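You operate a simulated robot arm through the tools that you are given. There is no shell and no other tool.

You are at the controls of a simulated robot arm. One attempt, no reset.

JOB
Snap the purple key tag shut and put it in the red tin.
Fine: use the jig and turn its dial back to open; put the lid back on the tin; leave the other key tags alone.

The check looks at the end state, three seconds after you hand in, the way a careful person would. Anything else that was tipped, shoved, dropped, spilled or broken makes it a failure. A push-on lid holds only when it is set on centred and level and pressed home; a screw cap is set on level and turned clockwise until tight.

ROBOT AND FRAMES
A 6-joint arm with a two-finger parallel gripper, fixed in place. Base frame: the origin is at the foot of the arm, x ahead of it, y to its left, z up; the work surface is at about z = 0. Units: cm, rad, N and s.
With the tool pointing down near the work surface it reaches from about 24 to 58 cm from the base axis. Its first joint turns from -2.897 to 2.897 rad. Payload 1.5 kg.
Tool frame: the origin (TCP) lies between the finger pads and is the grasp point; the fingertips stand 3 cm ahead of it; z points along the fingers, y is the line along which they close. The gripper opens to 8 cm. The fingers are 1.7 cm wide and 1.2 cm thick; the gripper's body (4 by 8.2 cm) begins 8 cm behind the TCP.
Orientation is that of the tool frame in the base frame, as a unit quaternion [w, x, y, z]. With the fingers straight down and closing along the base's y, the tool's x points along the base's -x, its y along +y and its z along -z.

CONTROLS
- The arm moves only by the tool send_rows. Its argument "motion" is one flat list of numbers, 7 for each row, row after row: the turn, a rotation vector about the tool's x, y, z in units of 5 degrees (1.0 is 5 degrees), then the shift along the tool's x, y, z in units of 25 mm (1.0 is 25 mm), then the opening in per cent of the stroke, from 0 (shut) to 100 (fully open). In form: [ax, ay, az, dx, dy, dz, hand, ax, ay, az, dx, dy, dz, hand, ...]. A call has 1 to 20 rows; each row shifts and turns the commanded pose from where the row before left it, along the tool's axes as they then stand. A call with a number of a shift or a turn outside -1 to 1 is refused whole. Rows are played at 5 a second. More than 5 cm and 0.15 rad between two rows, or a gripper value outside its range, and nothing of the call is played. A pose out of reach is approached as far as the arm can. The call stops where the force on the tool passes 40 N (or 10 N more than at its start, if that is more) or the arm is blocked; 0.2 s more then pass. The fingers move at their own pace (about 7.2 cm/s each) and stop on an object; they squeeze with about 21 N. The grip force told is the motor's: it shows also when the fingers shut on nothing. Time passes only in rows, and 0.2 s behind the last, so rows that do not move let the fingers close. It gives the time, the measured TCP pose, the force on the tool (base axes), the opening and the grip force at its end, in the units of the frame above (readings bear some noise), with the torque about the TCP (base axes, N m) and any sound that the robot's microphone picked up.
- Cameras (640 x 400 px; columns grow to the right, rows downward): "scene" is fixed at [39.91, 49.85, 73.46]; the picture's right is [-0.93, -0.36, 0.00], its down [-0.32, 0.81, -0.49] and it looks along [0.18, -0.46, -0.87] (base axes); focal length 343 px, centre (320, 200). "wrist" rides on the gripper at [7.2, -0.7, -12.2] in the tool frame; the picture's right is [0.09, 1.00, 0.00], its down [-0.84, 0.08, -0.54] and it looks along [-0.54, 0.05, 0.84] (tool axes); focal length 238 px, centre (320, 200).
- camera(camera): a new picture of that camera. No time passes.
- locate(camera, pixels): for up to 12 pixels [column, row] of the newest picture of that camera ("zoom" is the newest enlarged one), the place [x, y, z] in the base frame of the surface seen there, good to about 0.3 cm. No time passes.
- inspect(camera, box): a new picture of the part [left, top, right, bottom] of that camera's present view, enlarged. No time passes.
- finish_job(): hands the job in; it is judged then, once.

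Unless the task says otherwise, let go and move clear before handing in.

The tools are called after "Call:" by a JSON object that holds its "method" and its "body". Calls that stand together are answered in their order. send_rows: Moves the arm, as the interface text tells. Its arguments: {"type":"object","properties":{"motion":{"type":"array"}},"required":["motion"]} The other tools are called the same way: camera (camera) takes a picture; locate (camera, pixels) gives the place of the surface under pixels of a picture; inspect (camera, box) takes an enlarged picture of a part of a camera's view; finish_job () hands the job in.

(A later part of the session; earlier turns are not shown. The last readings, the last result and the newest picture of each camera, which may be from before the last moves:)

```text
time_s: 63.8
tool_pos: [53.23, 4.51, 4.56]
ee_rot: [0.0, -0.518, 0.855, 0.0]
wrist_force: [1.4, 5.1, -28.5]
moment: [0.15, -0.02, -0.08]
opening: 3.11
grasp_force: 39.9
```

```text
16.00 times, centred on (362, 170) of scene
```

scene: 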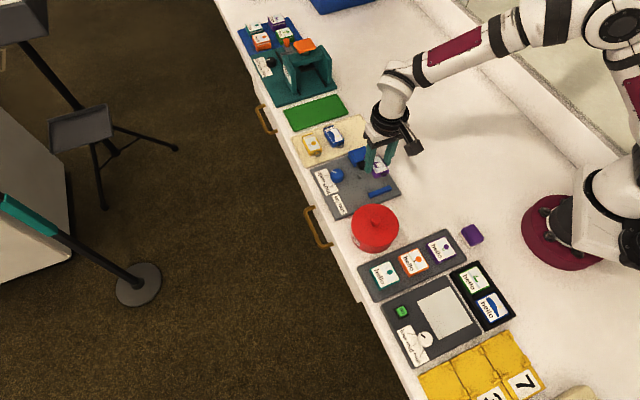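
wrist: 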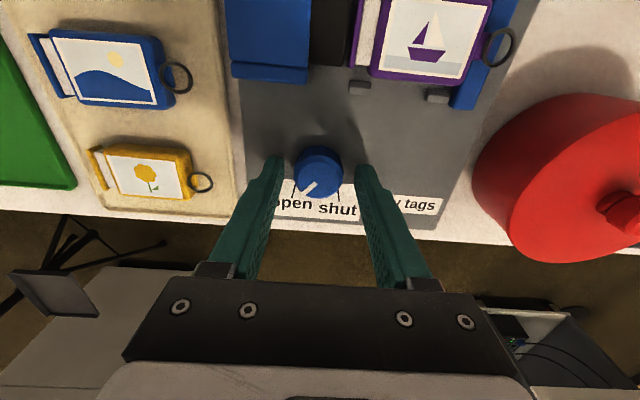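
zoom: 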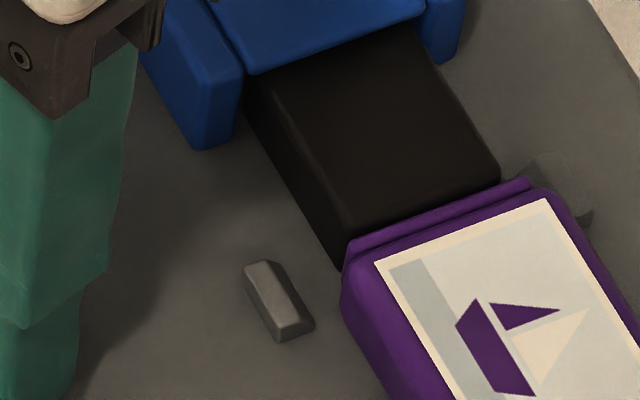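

No click yet and the plunger barely advances. I'll relieve the vertical load slightly and turn 5° more to find the dial's stop.

Call:
{"method": "send_rows", "body": {"motion": [0, 0, -0.5, 0, 0, 0.01, 30, 0, 0, 0, 0, 0, 0, 30]}}

Call:
{"method": "send_rows", "body": {"motion": [0, 0, -0.5, 0, 0, 0, 30, 0, 0, 0, 0, 0, 0, 30]}}

Call:
{"method": "inspect", "body": {"camera": "wrist", "box": [240, 120, 400, 220]}}

Call:
{"method": "inspect", "body": {"camera": "scene", "box": [346, 160, 378, 180]}}

```text
time_s: 64.4
tool_pos: [53.29, 4.52, 4.64]
ee_rot: [0.0, -0.537, 0.844, 0.0]
wrist_force: [-15.7, 6.2, -8.4]
moment: [0.04, 0.33, -0.18]
opening: 3.13
grasp_force: 40.2
```

```text
time_s: 65.0
tool_pos: [53.28, 4.52, 4.56]
ee_rot: [0.0, -0.556, 0.831, 0.0]
wrist_force: [-9.6, 12.1, -10.4]
moment: [0.39, 0.21, -0.32]
opening: 3.1
grasp_force: 39.9
```

```text
4.00 times, centred on (320, 170) of wrist
```

zoom: 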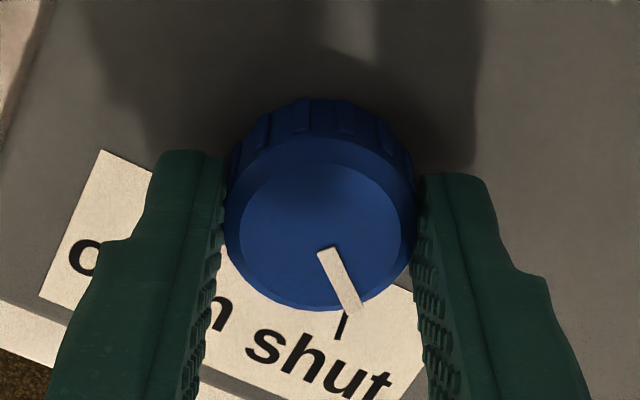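

```text
16.00 times, centred on (362, 170) of scene
```

zoom: 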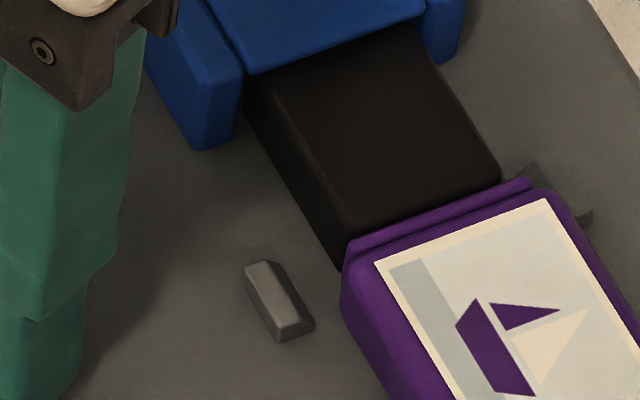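

Torque about z is now rising (-0.32 N·m) with the pointer no longer advancing: the dial is at its stop, beyond the shut tick. I'll press a touch more to be sure of the snap, then listen.

Call:
{"method": "send_rows", "body": {"motion": [0, 0, -0.5, 0, 0, 0, 30, 0, 0, -0.5, 0, 0, 0, 30, 0, 0, 0, 0, 0, 0, 30]}}

Call:
{"method": "inspect", "body": {"camera": "wrist", "box": [240, 120, 400, 220]}}

Call:
{"method": "inspect", "body": {"camera": "scene", "box": [346, 160, 378, 180]}}

```text
time_s: 65.8
tool_pos: [53.16, 4.38, 4.69]
ee_rot: [0.001, -0.591, 0.807, -0.001]
wrist_force: [-6.6, 10.0, -9.3]
moment: [0.55, 0.21, -0.59]
opening: 3.12
grasp_force: 40.7
```

```text
4.00 times, centred on (320, 170) of wrist
```

zoom: 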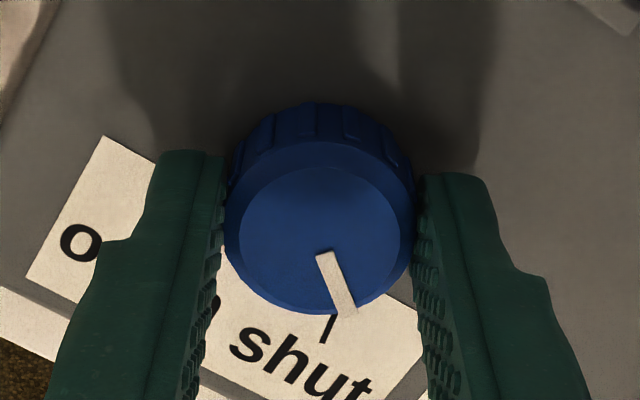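

```text
16.00 times, centred on (362, 170) of scene
```

zoom: 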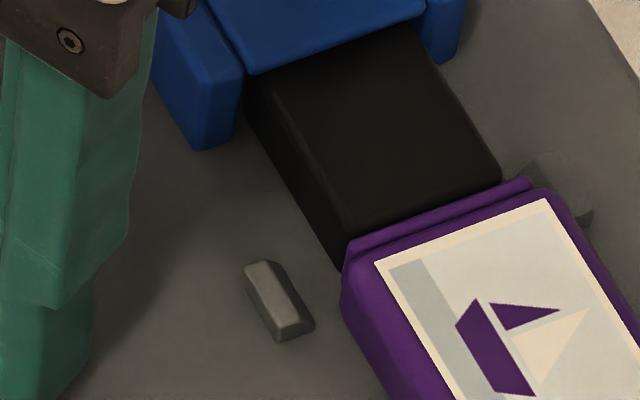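

The dial is at its hard stop (torque -0.59 N·m, no movement). Now I'll release, step back to yaw 55° with the re-centred position, and look at the whole scene before turning the dial back.

Call:
{"method": "send_rows", "body": {"motion": [0, 0, 0.5, 0, 0, 0, 30, 0, 0, 0.5, 0, 0, 0, 30, 0, 0, 0, 0, 0, 0, 60, 0, 0, 0, 0, 0, 0, 60, 0, 0, 0.84, 0, 0, 0, 60, 0, 0, 0.83, 0, 0, 0, 60, 0, 0, 0.83, 0, 0, 0, 60, 0, 0, 0, -0.0154, 0.0152, -0.014, 60, 0, 0, 0, 0, 0, 0, 60]}}

Call:
{"method": "inspect", "body": {"camera": "wrist", "box": [240, 120, 400, 220]}}

Call:
{"method": "inspect", "body": {"camera": "scene", "box": [310, 140, 406, 200]}}

```text
time_s: 67.8
tool_pos: [53.4, 4.52, 4.7]
ee_rot: [0.001, -0.46, 0.888, 0.0]
wrist_force: [0.4, 0.3, -0.3]
moment: [0.02, 0.02, -0.01]
opening: 4.8
grasp_force: 0.0
```

```text
4.00 times, centred on (320, 170) of wrist
```

zoom: 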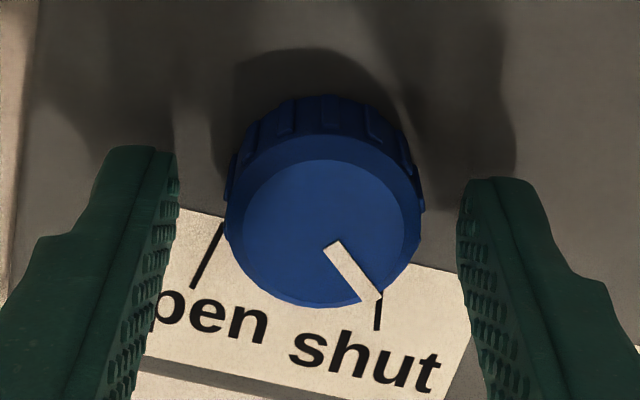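

```text
6.67 times, centred on (358, 170) of scene
```

zoom: 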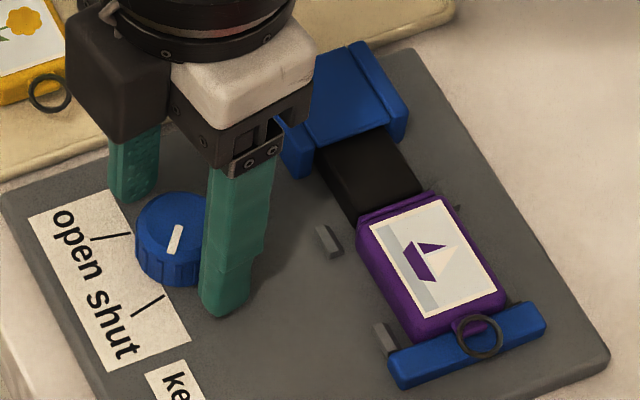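

Pointer now meets the shut tick exactly, and the tag's slider is flush. Gripping the dial again to turn it back.

Call:
{"method": "send_rows", "body": {"motion": [0, 0, 0, 0, 0, 0, 44, 0, 0, 0, 0, 0, 0, 30, 0, 0, 0, 0, 0, 0, 30, 0, 0, 0, 0, 0, 0, 30]}}

Call:
{"method": "send_rows", "body": {"motion": [0, 0, 0, 0, 0, 0, 30, 0, 0, 0, 0, 0, 0, 30]}}

```text
time_s: 68.8
tool_pos: [53.24, 4.48, 4.71]
ee_rot: [0.001, -0.461, 0.887, 0.0]
wrist_force: [-10.4, 4.4, 4.1]
moment: [0.04, 0.24, -0.01]
opening: 3.16
grasp_force: 40.2
```

```text
time_s: 69.4
tool_pos: [53.26, 4.4, 4.75]
ee_rot: [0.001, -0.461, 0.887, 0.0]
wrist_force: [-12.0, 4.7, 6.7]
moment: [0.06, 0.4, -0.02]
opening: 3.17
grasp_force: 39.9
```

A 12 N side load along +y: trimming 0.02 cm, then turning back clockwise 30°.

Call:
{"method": "send_rows", "body": {"motion": [0, 0, 0, 0, 0.008, 0, 30, 0, 0, 0.75, 0, 0, 0, 30, 0, 0, 0.75, 0, 0, 0, 30, 0, 0, 0.75, 0, 0, 0, 30, 0, 0, 0.75, 0, 0, 0, 30, 0, 0, 0.75, 0, 0, 0, 30, 0, 0, 0.75, 0, 0, 0, 30, 0, 0, 0.75, 0, 0, 0, 30, 0, 0, 0.75, 0, 0, 0, 30]}}

Call:
{"method": "inspect", "body": {"camera": "wrist", "box": [240, 120, 400, 220]}}

Call:
{"method": "inspect", "body": {"camera": "scene", "box": [310, 140, 406, 200]}}

```text
time_s: 71.4
tool_pos: [53.37, 4.55, 4.7]
ee_rot: [0.002, -0.216, 0.976, -0.001]
wrist_force: [13.0, -6.0, 6.3]
moment: [0.02, -0.84, 0.02]
opening: 3.13
grasp_force: 39.8
```

```text
4.00 times, centred on (320, 170) of wrist
```

zoom: 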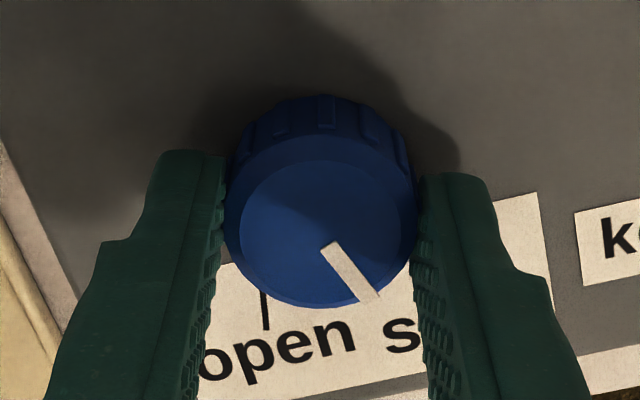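

```text
6.67 times, centred on (358, 170) of scene
```

zoom: 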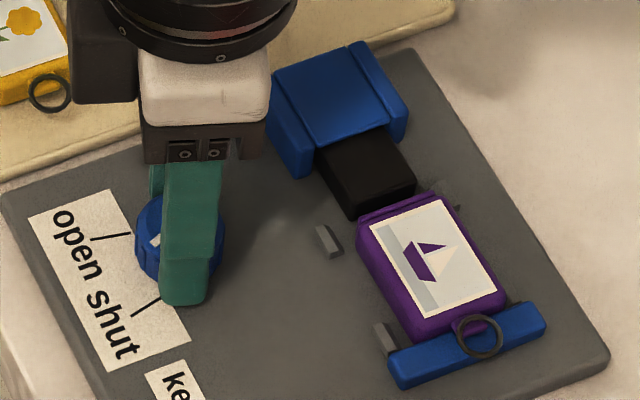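

The plunger retracts and the slider stays shut. Continuing back another 30°.

Call:
{"method": "send_rows", "body": {"motion": [0, 0, 0.75, 0, 0, 0, 30, 0, 0, 0.75, 0, 0, 0, 30, 0, 0, 0.75, 0, 0, 0, 30, 0, 0, 0.75, 0, 0, 0, 30, 0, 0, 0.75, 0, 0, 0, 30, 0, 0, 0.75, 0, 0, 0, 30, 0, 0, 0.75, 0, 0, 0, 30, 0, 0, 0.75, 0, 0, 0, 30]}}

Call:
{"method": "inspect", "body": {"camera": "wrist", "box": [240, 120, 400, 220]}}

```text
time_s: 73.2
tool_pos: [53.22, 4.52, 4.59]
ee_rot: [0.0, 0.045, 0.999, 0.0]
wrist_force: [22.7, -10.0, -0.4]
moment: [-0.11, -0.11, 0.02]
opening: 3.11
grasp_force: 40.5
```

```text
4.00 times, centred on (320, 170) of wrist
```

zoom: 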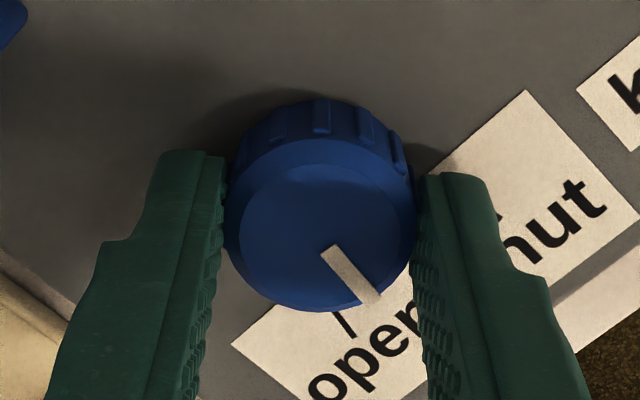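

Load has built to 25 N; I'll re-grip to unload, then turn back another 30°.

Call:
{"method": "send_rows", "body": {"motion": [0, 0, 0, 0, 0, 0, 48, 0, 0, 0, 0, 0, 0, 48, 0, 0, 0, 0, 0, 0, 36, 0, 0, 0, 0, 0, 0, 30, 0, 0, 0, 0, 0, 0, 30, 0, 0, 0, 0, 0, 0, 30]}}

Call:
{"method": "send_rows", "body": {"motion": [0, 0, 0.75, 0, 0, 0, 30, 0, 0, 0.75, 0, 0, 0, 30, 0, 0, 0.75, 0, 0, 0, 30, 0, 0, 0.75, 0, 0, 0, 30, 0, 0, 0.75, 0, 0, 0, 30, 0, 0, 0.75, 0, 0, 0, 30, 0, 0, 0.75, 0, 0, 0, 30, 0, 0, 0.75, 0, 0, 0, 30]}}

Call:
{"method": "inspect", "body": {"camera": "wrist", "box": [240, 120, 400, 220]}}

Call:
{"method": "inspect", "body": {"camera": "scene", "box": [310, 140, 406, 200]}}

```text
time_s: 74.6
tool_pos: [53.18, 4.4, 4.76]
ee_rot: [-0.001, 0.045, 0.999, 0.001]
wrist_force: [-7.5, -12.3, -3.9]
moment: [-0.23, 0.26, 0.01]
opening: 3.14
grasp_force: 40.1
```

```text
time_s: 76.4
tool_pos: [53.22, 4.45, 4.63]
ee_rot: [0.001, 0.302, 0.953, 0.0]
wrist_force: [-17.2, -10.1, 6.1]
moment: [-0.88, -0.27, -0.02]
opening: 3.11
grasp_force: 39.6
```

```text
4.00 times, centred on (320, 170) of wrist
```

zoom: 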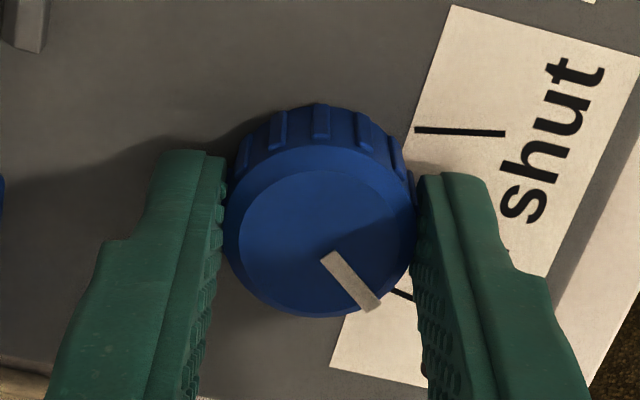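

```text
6.67 times, centred on (358, 170) of scene
```

zoom: 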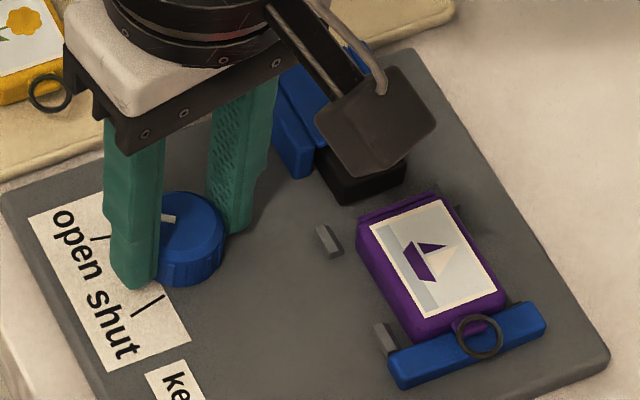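

This matches the earlier view at 10° past open. Turning the last 10° back, then a touch toward the stop.

Call:
{"method": "send_rows", "body": {"motion": [0, 0, 0.5, 0, 0, 0, 30, 0, 0, 0.5, 0, 0, 0, 30, 0, 0, 0.5, 0, 0, 0, 30, 0, 0, 0.5, 0, 0, 0, 30, 0, 0, 0, 0, 0, 0, 30]}}

Call:
{"method": "inspect", "body": {"camera": "wrist", "box": [240, 120, 400, 220]}}

Call:
{"method": "send_rows", "body": {"motion": [0, 0, 0.5, 0, 0, 0, 30, 0, 0, 0, 0, 0, 0, 30]}}

Call:
{"method": "inspect", "body": {"camera": "wrist", "box": [240, 120, 400, 220]}}

```text
time_s: 77.6
tool_pos: [53.24, 4.42, 4.69]
ee_rot: [-0.001, 0.384, 0.923, 0.0]
wrist_force: [-29.0, -11.1, 19.4]
moment: [-0.77, 0.49, -0.04]
opening: 3.13
grasp_force: 39.7
```

```text
4.00 times, centred on (320, 170) of wrist
```

zoom: 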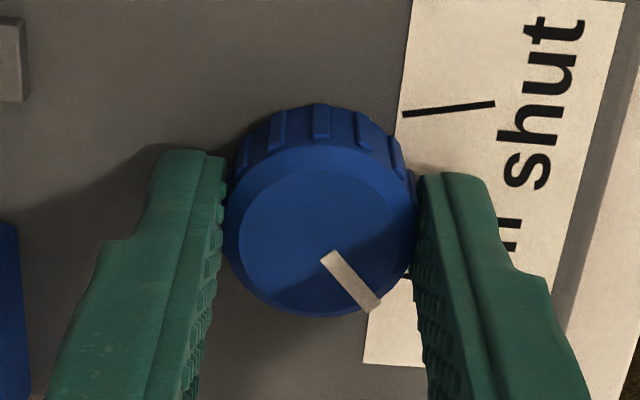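

```text
time_s: 78.0
tool_pos: [53.21, 4.5, 4.65]
ee_rot: [-0.001, 0.402, 0.915, 0.0]
wrist_force: [-4.8, -1.1, 4.7]
moment: [-0.39, -0.25, -0.01]
opening: 3.14
grasp_force: 40.2
stopped in row 2: the force on the tool passed its limit at 47 N (the readings are from after the stop); the commanded pose is now the measured one
```

```text
4.00 times, centred on (320, 170) of wrist
```

zoom: 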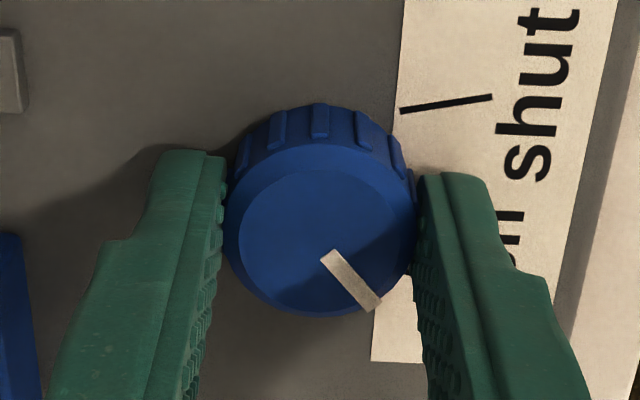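

The force limit tripped at 47 N and relaxed. I'll open the fingers now and compare the pointer with its starting position.

Call:
{"method": "send_rows", "body": {"motion": [0, 0, 0, 0, 0, 0, 60, 0, 0, 0, 0, 0, 0, 60, 0, 0, 0, 0, 0, 0, 60]}}

Call:
{"method": "camera", "body": {"camera": "wrist"}}

Call:
{"method": "inspect", "body": {"camera": "wrist", "box": [240, 120, 400, 220]}}

Call:
{"method": "inspect", "body": {"camera": "scene", "box": [310, 140, 406, 200]}}

```text
time_s: 78.8
tool_pos: [53.27, 4.57, 4.51]
ee_rot: [-0.001, 0.401, 0.916, 0.0]
wrist_force: [-0.4, 0.1, -0.1]
moment: [0.0, -0.03, -0.02]
opening: 4.8
grasp_force: 0.1
```

```text
taken
```

wrist: 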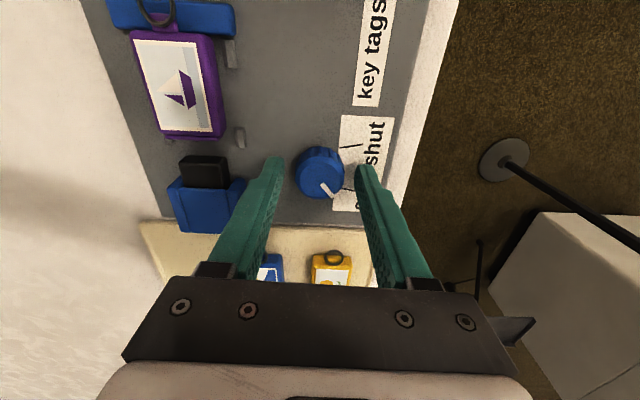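

```text
4.00 times, centred on (320, 170) of wrist
```

zoom: 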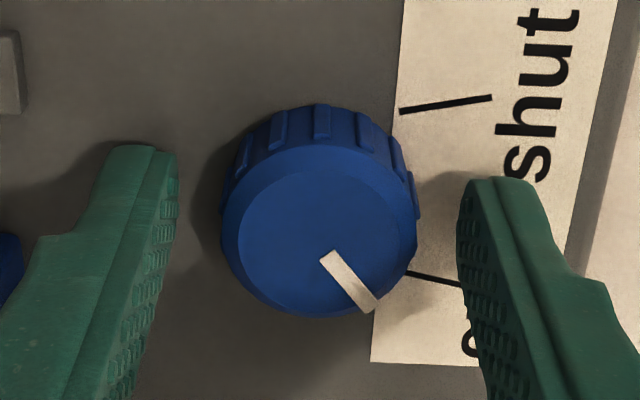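

```text
6.67 times, centred on (358, 170) of scene
```

zoom: 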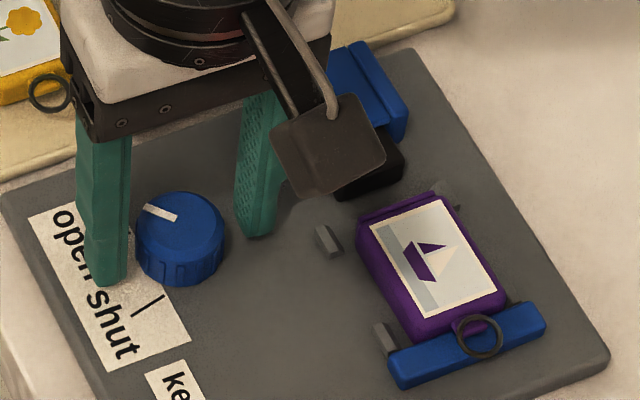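

The pointer is back exactly at its starting place (scene zoom (143,207)-(177,218)), and the tag stays shut. I'll rise clear and look at the tag and the tin.

Call:
{"method": "send_rows", "body": {"motion": [0, 0, 0, 0, 0, -0.4, 60, 0, 0, 0, 0, 0, -0.8, 60, 0, 0, 0, 0, 0, -0.9, 60, 0, 0, -0.46, 0, 0, -0.9, 60, 0, 0, 0, 0.8, 0, 0, 60, 0, 0, 0, 0.8, 0, 0, 60, 0, 0, 0, 0.8, 0, 0, 60, 0, 0, 0, 0.8, 0, 0, 60, 0, 0, 0, 0, 0, 0, 60]}}

Call:
{"method": "camera", "body": {"camera": "wrist"}}

Call:
{"method": "camera", "body": {"camera": "scene"}}

Call:
{"method": "locate", "body": {"camera": "scene", "pixels": [[430, 200], [440, 190], [450, 180], [430, 220], [460, 210], [472, 236], [440, 230], [420, 185], [410, 215], [470, 190], [376, 212], [399, 192]]}}

```text
time_s: 80.8
tool_pos: [47.68, 9.95, 12.31]
ee_rot: [0.0, 0.384, 0.923, -0.001]
wrist_force: [-0.1, -0.2, 0.7]
moment: [-0.03, 0.0, 0.01]
opening: 4.77
grasp_force: 0.0
```

```text
taken
```

wrist: 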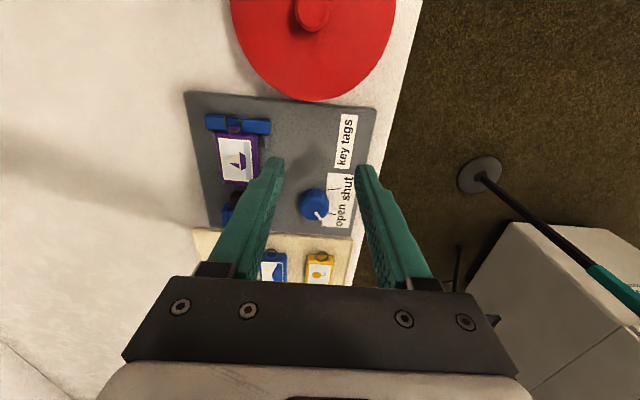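

```text
taken
```

scene: 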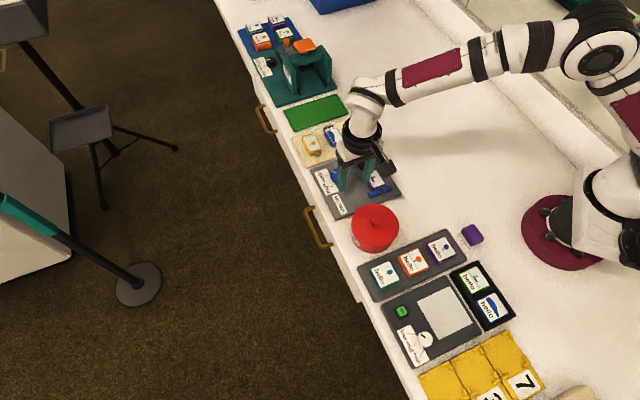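

```text
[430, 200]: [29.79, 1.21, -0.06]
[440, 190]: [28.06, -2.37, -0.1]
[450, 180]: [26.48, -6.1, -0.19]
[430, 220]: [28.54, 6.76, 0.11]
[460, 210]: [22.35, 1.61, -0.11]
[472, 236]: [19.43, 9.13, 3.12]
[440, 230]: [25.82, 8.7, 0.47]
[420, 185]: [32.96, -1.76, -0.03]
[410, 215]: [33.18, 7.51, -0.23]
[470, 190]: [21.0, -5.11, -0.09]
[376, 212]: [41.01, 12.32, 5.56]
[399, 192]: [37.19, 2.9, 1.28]
```

A clear table spot for the lid is near (30.5, -1). I'll hover over the tin's knob, estimated at (40.6, 15.0, 7.3), to refine its position.

Call:
{"method": "send_rows", "body": {"motion": [0, 0, 0, 0.858, -0.145, 0, 60, 0, 0, 0, 0.858, -0.145, 0, 60, 0, 0, 0, 0.858, -0.145, 0, 60, 0, 0, 0, 0.858, -0.145, 0, 60, 0, 0, 0, 0, 0, 0, 60, 0, 0, 0, 0, 0, 0, 60]}}

Call:
{"method": "camera", "body": {"camera": "wrist"}}

Call:
{"method": "inspect", "body": {"camera": "wrist", "box": [240, 120, 400, 220]}}

Call:
{"method": "inspect", "body": {"camera": "scene", "box": [310, 140, 438, 220]}}

```text
time_s: 82.2
tool_pos: [40.63, 15.06, 12.19]
ee_rot: [-0.001, 0.384, 0.923, -0.001]
wrist_force: [-0.1, -1.1, -0.6]
moment: [0.0, 0.0, 0.03]
opening: 4.82
grasp_force: 0.0
```

```text
taken
```

wrist: 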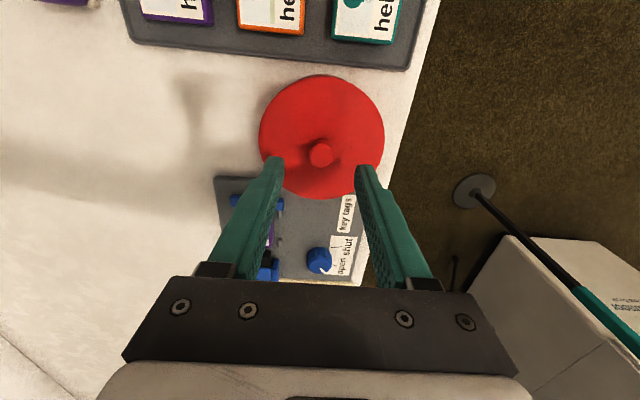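

```text
4.00 times, centred on (320, 170) of wrist
```

zoom: 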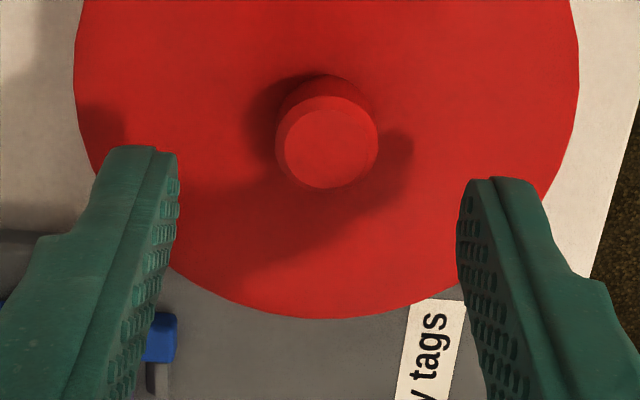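

```text
5.00 times, centred on (374, 180) of scene
```

zoom: 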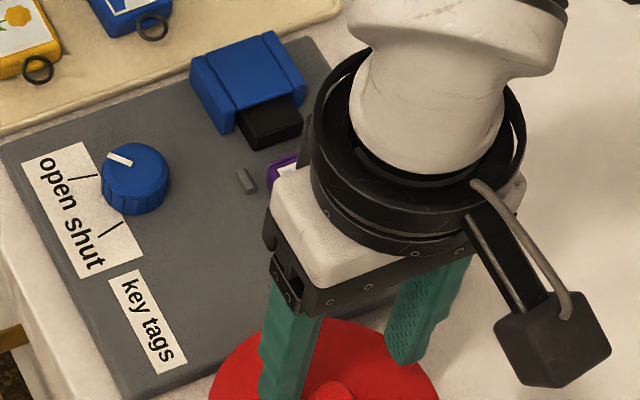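

The knob is within 0.15 cm of the TCP axis; the lid is about 10.3 cm across. I'll shift slightly and descend so the tips stop ~0.4 cm above the lid.

Call:
{"method": "send_rows", "body": {"motion": [0, 0, 0, 0.05, 0.025, 0, 60, 0, 0, 0, 0, 0, 0.5, 60, 0, 0, 0, 0, 0, 0.5, 60, 0, 0, 0, 0, 0, 0.3, 60, 0, 0, 0, 0, 0, 0, 60, 0, 0, 0, 0, 0, 0, 60]}}

Call:
{"method": "inspect", "body": {"camera": "wrist", "box": [240, 120, 400, 220]}}

Call:
{"method": "inspect", "body": {"camera": "scene", "box": [330, 160, 426, 260]}}

```text
time_s: 83.6
tool_pos: [40.51, 15.45, 8.78]
ee_rot: [-0.001, 0.383, 0.924, -0.001]
wrist_force: [0.6, -0.9, -0.6]
moment: [0.02, 0.03, -0.02]
opening: 4.8
grasp_force: 0.0
```

```text
4.00 times, centred on (320, 170) of wrist
```

zoom: 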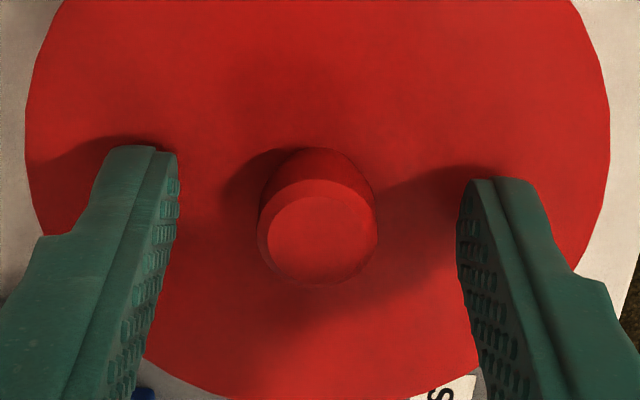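

```text
4.00 times, centred on (378, 210) of scene
```

zoom: 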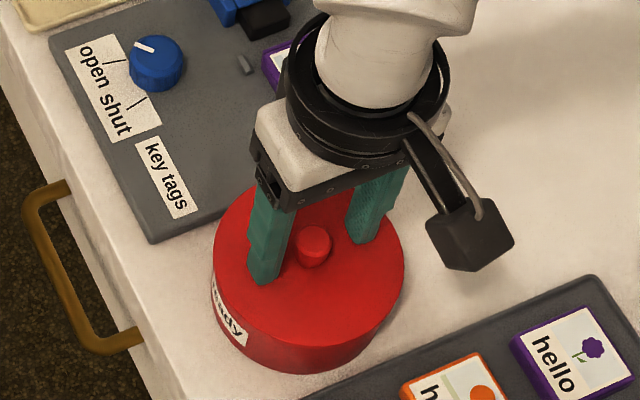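

The knob sits centred between the fingers. Closing on it.

Call:
{"method": "send_rows", "body": {"motion": [0, 0, 0, 0, 0, 0, 40, 0, 0, 0, 0, 0, 0, 15, 0, 0, 0, 0, 0, 0, 15, 0, 0, 0, 0, 0, 0, 15, 0, 0, 0, 0, 0, 0, 15]}}

Call:
{"method": "inspect", "body": {"camera": "wrist", "box": [240, 120, 400, 220]}}

```text
time_s: 84.8
tool_pos: [40.49, 15.42, 8.82]
ee_rot: [-0.001, 0.384, 0.923, 0.0]
wrist_force: [0.2, -0.2, 0.2]
moment: [-0.01, 0.01, 0.01]
opening: 1.82
grasp_force: 20.7
heard: snap
```

```text
4.00 times, centred on (320, 170) of wrist
```

zoom: 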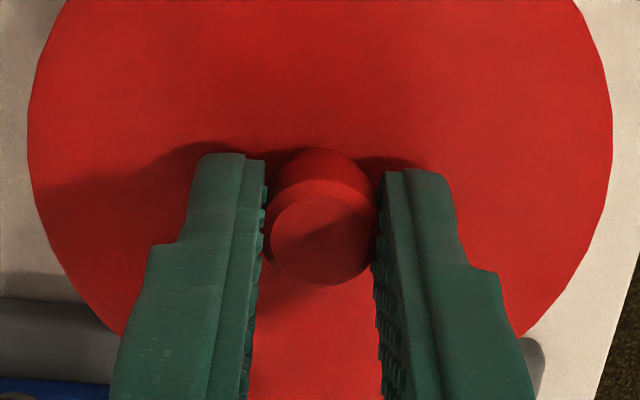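

Gripped at 1.82 cm, and a "snap" was heard - I need to know what it came from. Checking the tag in the jig and the tin.

Call:
{"method": "camera", "body": {"camera": "scene"}}

Call:
{"method": "inspect", "body": {"camera": "scene", "box": [310, 140, 406, 200]}}

Call:
{"method": "inspect", "body": {"camera": "scene", "box": [340, 200, 420, 260]}}

Call:
{"method": "camera", "body": {"camera": "wrist"}}

```text
taken
```

scene: 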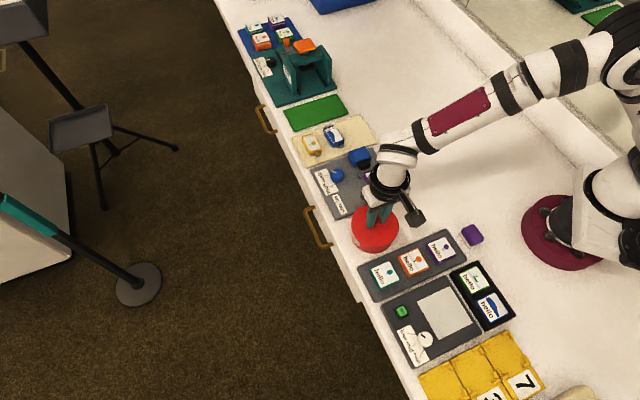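

```text
6.67 times, centred on (358, 170) of scene
```

zoom: 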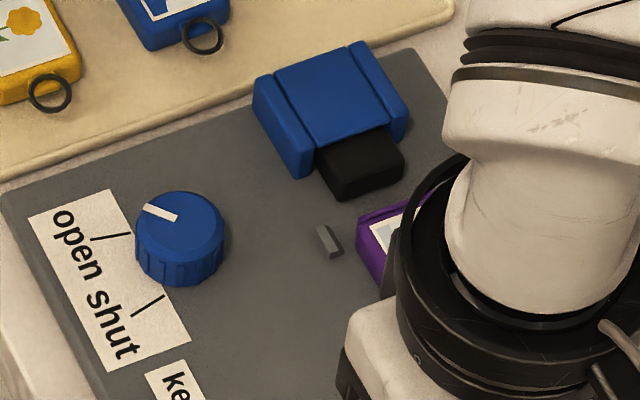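

```text
6.67 times, centred on (380, 230) of scene
```

zoom: 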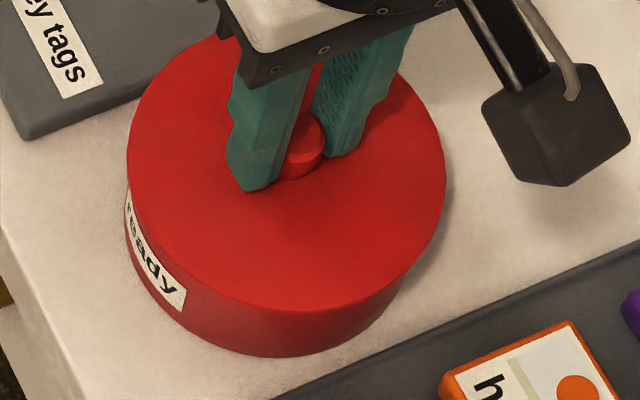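

```text
taken
```

wrist: 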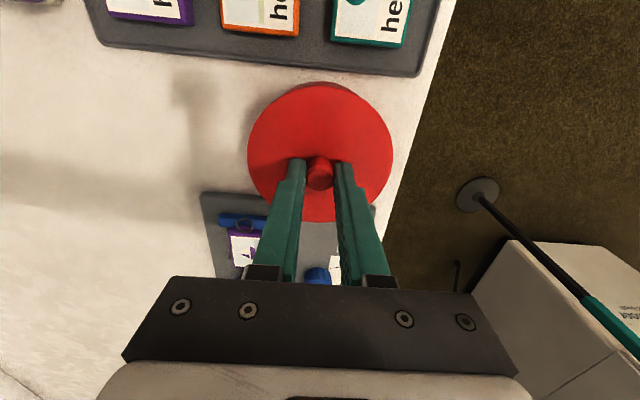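

The tag still looks flush shut, so the snap seems tied to the lid. I'll lift slowly, a centimetre first, and check whether the lid separates from the tin.

Call:
{"method": "send_rows", "body": {"motion": [0, 0, 0, 0, 0, -0.1, 15, 0, 0, 0, 0, 0, -0.1, 15, 0, 0, 0, 0, 0, -0.1, 15, 0, 0, 0, 0, 0, -0.1, 15, 0, 0, 0, 0, 0, 0, 15]}}

Call:
{"method": "inspect", "body": {"camera": "scene", "box": [340, 200, 420, 260]}}

```text
time_s: 86.0
tool_pos: [40.56, 15.33, 9.95]
ee_rot: [0.0, 0.383, 0.924, -0.001]
wrist_force: [-0.3, -0.3, 0.0]
moment: [0.02, 0.0, 0.01]
opening: 1.78
grasp_force: 21.1
```

```text
6.67 times, centred on (380, 230) of scene
```

zoom: 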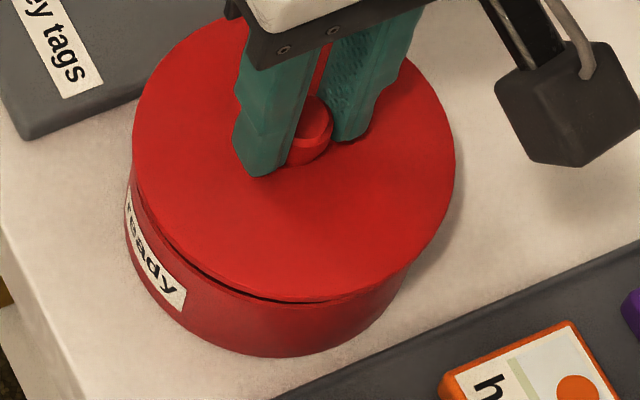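

The lid separates cleanly and the tin stays put. Lifting it higher and carrying it to the clear spot.

Call:
{"method": "send_rows", "body": {"motion": [0, 0, 0, 0, 0, -0.5, 15, 0, 0, 0, 0, 0, -0.6, 15, 0, 0, 0, 0, 0, -0.6, 15, 0, 0, 0, 0, 0, -0.7, 15, 0, 0, 0, -0.1, -0.415, 0, 15, 0, 0, 0, -0.2, -0.83, 0, 15, 0, 0, 0, -0.2, -0.83, 0, 15, 0, 0, 0, -0.2, -0.83, 0, 15, 0, 0, 0, -0.2, -0.83, 0, 15, 0, 0, 0, -0.2, -0.83, 0, 15, 0, 0, 0, -0.2, -0.83, 0, 15, 0, 0, 0, -0.2, -0.83, 0, 15, 0, 0, 0, -0.2, -0.83, 0, 15, 0, 0, 0, -0.2, -0.83, 0, 15, 0, 0, 0, -0.1, -0.415, 0, 15, 0, 0, 0, 0, 0, 0, 15, 0, 0, 0, 0, 0, 0, 15]}}

Call:
{"method": "camera", "body": {"camera": "scene"}}

Call:
{"method": "camera", "body": {"camera": "wrist"}}

Call:
{"method": "inspect", "body": {"camera": "scene", "box": [330, 140, 490, 260]}}

```text
time_s: 89.6
tool_pos: [29.32, -2.87, 15.93]
ee_rot: [-0.001, 0.384, 0.923, -0.001]
wrist_force: [0.5, -0.2, -0.1]
moment: [0.03, -0.01, 0.0]
opening: 1.81
grasp_force: 20.9
```

```text
taken
```

scene: 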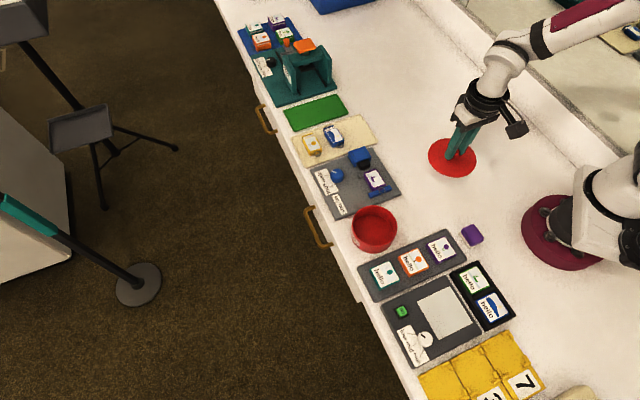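

```text
taken
```

wrist: 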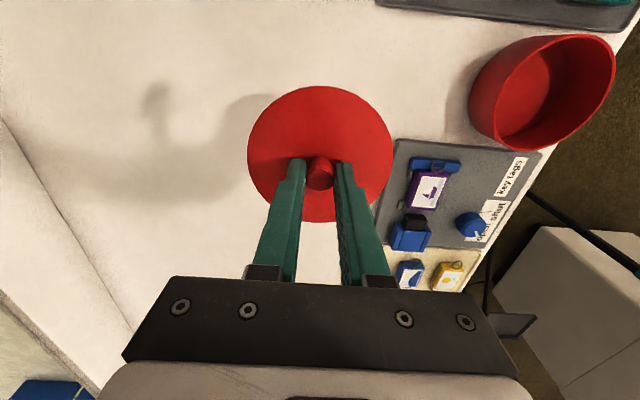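

```text
3.33 times, centred on (410, 200) of scene
```

zoom: 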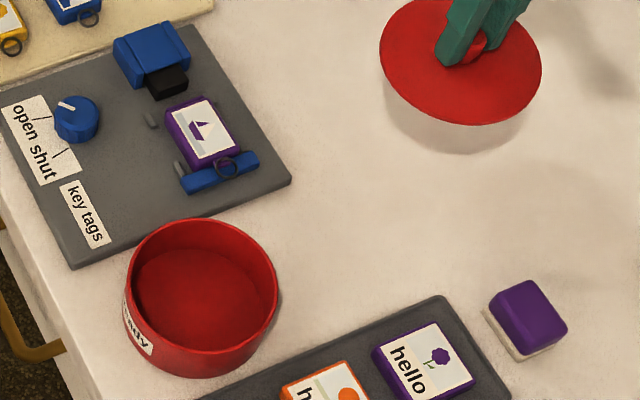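

The tin is open and empty, and the lid hangs level over clear table at (29.3, -2.9). Lowering it to about 3 cm over the table.

Call:
{"method": "send_rows", "body": {"motion": [0, 0, 0, 0, 0, 0.5, 15, 0, 0, 0, 0, 0, 0.8, 15, 0, 0, 0, 0, 0, 0.8, 15, 0, 0, 0, 0, 0, 0.8, 15, 0, 0, 0, 0, 0, 0.6, 15, 0, 0, 0, 0, 0, 0.4, 15, 0, 0, 0, 0, 0, 0, 15]}}

Call:
{"method": "inspect", "body": {"camera": "scene", "box": [410, 130, 490, 190]}}

```text
time_s: 91.2
tool_pos: [29.27, -3.04, 6.17]
ee_rot: [-0.001, 0.384, 0.923, 0.0]
wrist_force: [-0.6, -0.4, -0.2]
moment: [-0.01, 0.0, 0.0]
opening: 1.81
grasp_force: 20.7
```

```text
6.67 times, centred on (450, 160) of scene
```

zoom: 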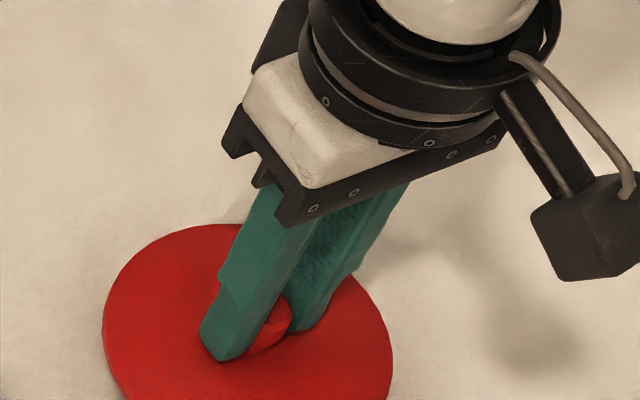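

About 2.5 cm under the knob base remains; stepping down gently until touch.

Call:
{"method": "send_rows", "body": {"motion": [0, 0, 0, 0, 0, 0.1, 15, 0, 0, 0, 0, 0, 0.1, 15, 0, 0, 0, 0, 0, 0.1, 15, 0, 0, 0, 0, 0, 0.06, 15, 0, 0, 0, 0, 0, 0, 15]}}

Call:
{"method": "send_rows", "body": {"motion": [0, 0, 0, 0, 0, 0.04, 15, 0, 0, 0, 0, 0, 0.04, 15, 0, 0, 0, 0, 0, 0, 15]}}

Call:
{"method": "inspect", "body": {"camera": "scene", "box": [410, 130, 490, 190]}}

```text
time_s: 92.4
tool_pos: [29.3, -2.91, 5.33]
ee_rot: [-0.001, 0.385, 0.923, -0.001]
wrist_force: [-0.7, -0.5, 0.6]
moment: [0.0, -0.01, -0.02]
opening: 1.82
grasp_force: 20.8
```

```text
time_s: 93.2
tool_pos: [29.25, -2.92, 5.03]
ee_rot: [-0.001, 0.383, 0.924, -0.001]
wrist_force: [-0.5, 0.4, -0.7]
moment: [-0.01, 0.01, 0.02]
opening: 1.81
grasp_force: 20.7
```

```text
6.67 times, centred on (450, 160) of scene
```

zoom: 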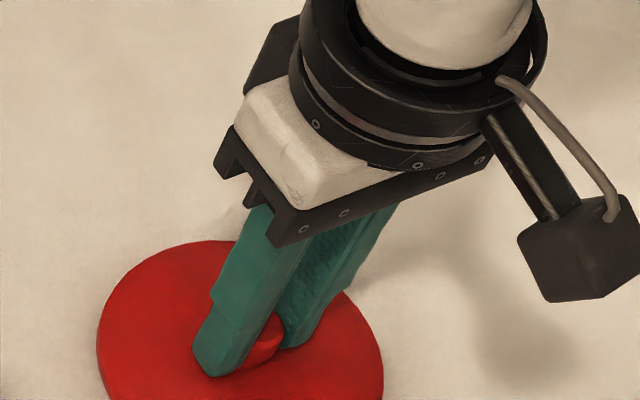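

Still free of contact at z≈5.0. Continuing in 0.1-0.2 cm steps.

Call:
{"method": "send_rows", "body": {"motion": [0, 0, 0, 0, 0, 0.04, 15, 0, 0, 0, 0, 0, 0.04, 15, 0, 0, 0, 0, 0, 0, 15]}}

Call:
{"method": "send_rows", "body": {"motion": [0, 0, 0, 0, 0, 0.04, 15, 0, 0, 0, 0, 0, 0.02, 15, 0, 0, 0, 0, 0, 0, 15]}}

```text
time_s: 94.0
tool_pos: [29.24, -2.97, 4.92]
ee_rot: [-0.001, 0.383, 0.924, -0.001]
wrist_force: [-0.6, 0.2, -0.6]
moment: [0.01, 0.01, 0.0]
opening: 1.83
grasp_force: 20.9
```

```text
time_s: 94.8
tool_pos: [29.31, -2.84, 4.76]
ee_rot: [-0.001, 0.384, 0.923, 0.0]
wrist_force: [0.4, -0.6, 0.7]
moment: [0.01, 0.01, 0.01]
opening: 1.8
grasp_force: 21.5
```

Call:
{"method": "send_rows", "body": {"motion": [0, 0, 0, 0, 0, 0.03, 15, 0, 0, 0, 0, 0, 0.03, 15, 0, 0, 0, 0, 0, 0, 15]}}

Call:
{"method": "inspect", "body": {"camera": "scene", "box": [410, 140, 490, 200]}}

```text
time_s: 95.6
tool_pos: [29.3, -2.78, 4.5]
ee_rot: [-0.001, 0.384, 0.923, -0.001]
wrist_force: [0.0, 0.4, -0.6]
moment: [0.0, 0.0, 0.01]
opening: 1.84
grasp_force: 20.9
```

```text
6.67 times, centred on (450, 170) of scene
```

zoom: 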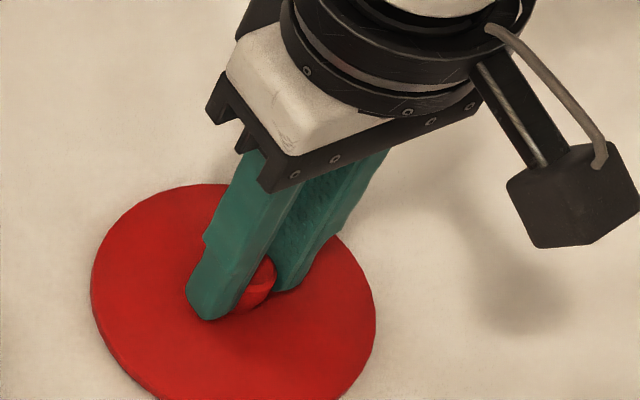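

Still no contact at z≈4.5; continuing in finer steps.

Call:
{"method": "send_rows", "body": {"motion": [0, 0, 0, 0, 0, 0.04, 15, 0, 0, 0, 0, 0, 0, 15]}}

Call:
{"method": "send_rows", "body": {"motion": [0, 0, 0, 0, 0, 0.04, 15, 0, 0, 0, 0, 0, 0, 15]}}

Call:
{"method": "send_rows", "body": {"motion": [0, 0, 0, 0, 0, 0.04, 15, 0, 0, 0, 0, 0, 0, 15]}}

```text
time_s: 96.2
tool_pos: [29.31, -3.03, 4.36]
ee_rot: [-0.001, 0.385, 0.923, -0.001]
wrist_force: [0.4, 1.1, 4.8]
moment: [0.03, -0.03, 0.04]
opening: 1.79
grasp_force: 21.1
```

```text
time_s: 96.8
tool_pos: [29.45, -2.91, 4.38]
ee_rot: [0.0, 0.383, 0.924, -0.001]
wrist_force: [-2.3, 1.3, 17.6]
moment: [0.03, 0.04, 0.03]
opening: 1.83
grasp_force: 20.9
```

```text
time_s: 97.4
tool_pos: [29.4, -2.95, 4.35]
ee_rot: [0.0, 0.383, 0.924, 0.0]
wrist_force: [-0.2, 0.3, 23.4]
moment: [-0.02, -0.04, 0.0]
opening: 1.84
grasp_force: 21.4
```

The lid is down on the table (23 N). Easing up and opening the fingers.

Call:
{"method": "send_rows", "body": {"motion": [0, 0, 0, 0, 0, -0.07, 15, 0, 0, 0, 0, 0, 0, 25, 0, 0, 0, 0, 0, 0, 40, 0, 0, 0, 0, 0, 0, 60, 0, 0, 0, 0, 0, 0, 60]}}

Call:
{"method": "send_rows", "body": {"motion": [0, 0, 0, 0, 0, -0.3, 60, 0, 0, 0, 0, 0, -0.6, 60, 0, 0, 0, 0, 0, -0.9, 60, 0, 0, 0, 0, 0, -0.9, 60, 0, 0, 0, 0, 0, -0.5, 60, 0, 0, 0, 0, 0, 0, 60]}}

Call:
{"method": "camera", "body": {"camera": "scene"}}

Call:
{"method": "inspect", "body": {"camera": "wrist", "box": [240, 100, 400, 200]}}

Call:
{"method": "inspect", "body": {"camera": "scene", "box": [340, 150, 420, 250]}}

```text
time_s: 98.6
tool_pos: [29.31, -2.87, 4.32]
ee_rot: [0.0, 0.383, 0.924, -0.001]
wrist_force: [0.3, -0.6, -1.1]
moment: [-0.01, -0.04, 0.01]
opening: 4.79
grasp_force: 0.1
```

```text
time_s: 100.0
tool_pos: [29.31, -2.91, 12.41]
ee_rot: [-0.001, 0.384, 0.923, 0.0]
wrist_force: [-0.5, -0.4, 0.9]
moment: [-0.04, -0.01, 0.04]
opening: 4.79
grasp_force: 0.1
```

```text
taken
```

scene: 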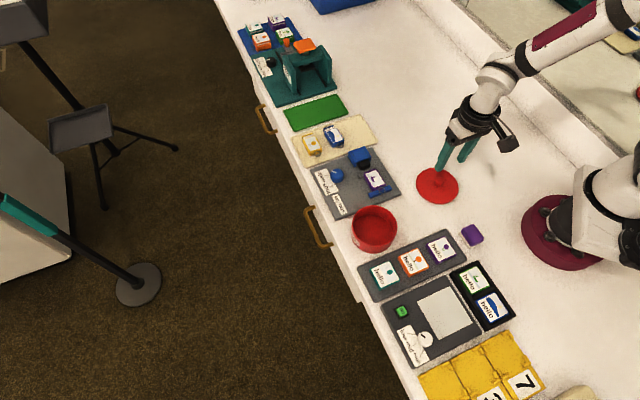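

```text
4.00 times, centred on (320, 150) of wrist
```

zoom: 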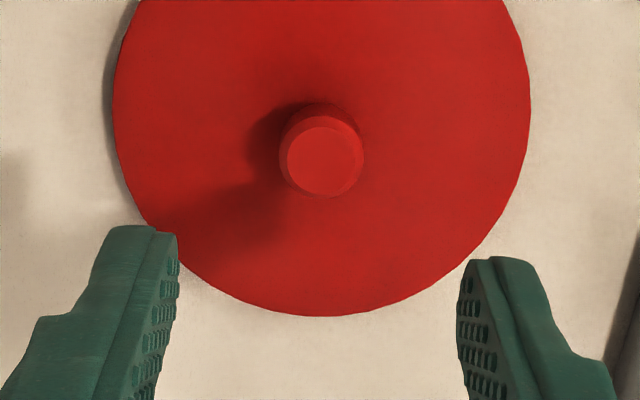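

```text
4.00 times, centred on (380, 200) of scene
```

zoom: 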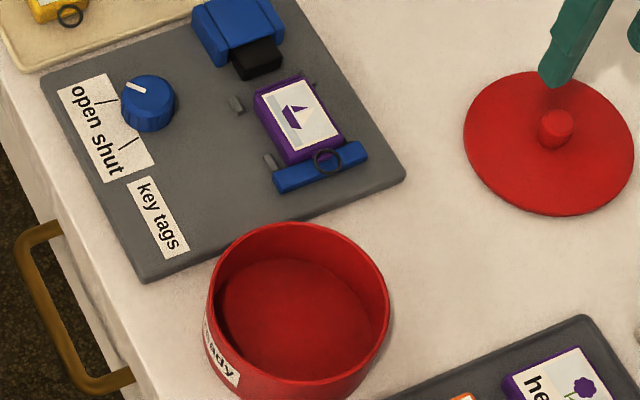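

The lid is parked. Let me zoom in on the tag to check its slider is home, and measure the tin rim.

Call:
{"method": "inspect", "body": {"camera": "scene", "box": [358, 160, 390, 180]}}

Call:
{"method": "inspect", "body": {"camera": "scene", "box": [358, 175, 390, 200]}}

Call:
{"method": "inspect", "body": {"camera": "scene", "box": [342, 198, 406, 258]}}

```text
16.00 times, centred on (374, 170) of scene
```

zoom: 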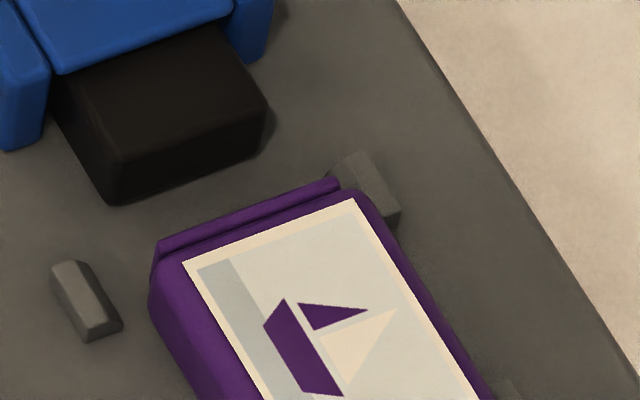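

```text
16.00 times, centred on (374, 188) of scene
```

zoom: 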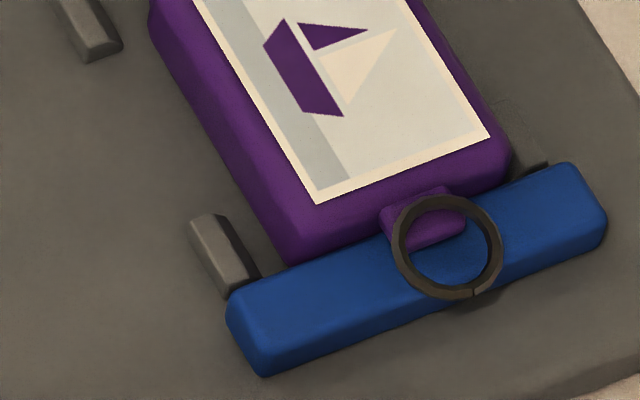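

```text
6.67 times, centred on (374, 228) of scene
```

zoom: 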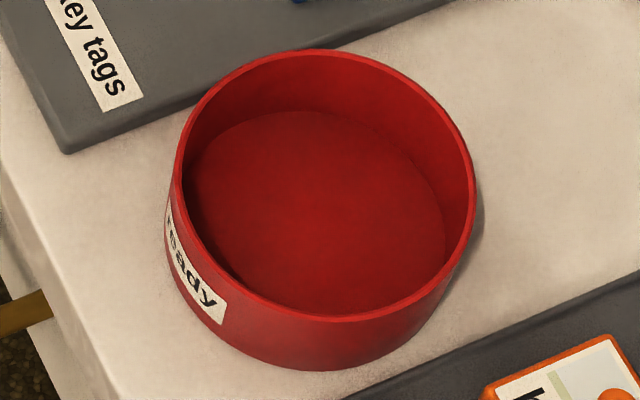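

The tag's end plate sits flush with no white showing. Now moving over the tag to pick it up.

Call:
{"method": "send_rows", "body": {"motion": [0, 0, 0, -0.387, 0.811, 0, 60, 0, 0, 0, -0.387, 0.811, 0, 60, 0, 0, 0, -0.387, 0.811, 0, 60, 0, 0, 0, -0.387, 0.811, 0, 60, 0, 0, 0, -0.387, 0.811, 0, 60, 0, 0, 0, -0.387, 0.811, 0, 60, 0, 0, 0, -0.387, 0.811, 0, 60, 0, 0, 0, 0, 0, 0, 60, 0, 0, 0, 0, 0, 0, 60]}}

Call:
{"method": "camera", "body": {"camera": "wrist"}}

Call:
{"method": "inspect", "body": {"camera": "wrist", "box": [240, 80, 400, 180]}}

```text
time_s: 102.0
tool_pos: [44.26, 2.6, 12.3]
ee_rot: [-0.001, 0.383, 0.924, -0.001]
wrist_force: [0.2, 0.3, 0.8]
moment: [0.01, -0.03, 0.0]
opening: 4.78
grasp_force: 0.1
```

```text
taken
```

wrist: 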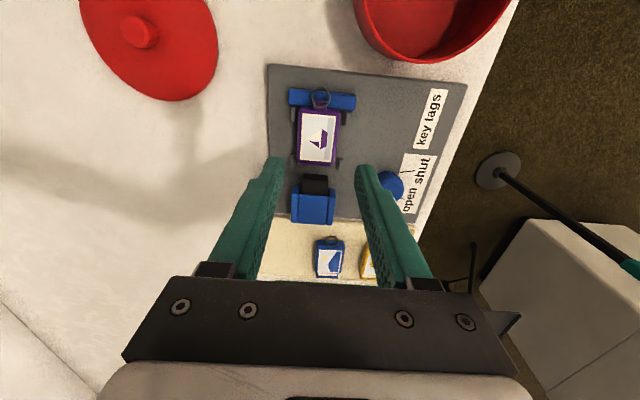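

```text
4.00 times, centred on (320, 130) of wrist
```

zoom: 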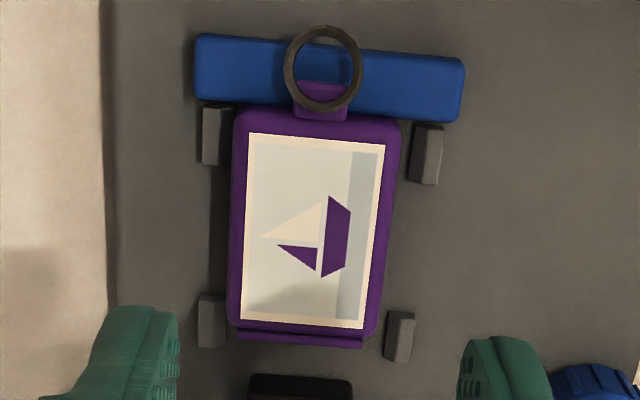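

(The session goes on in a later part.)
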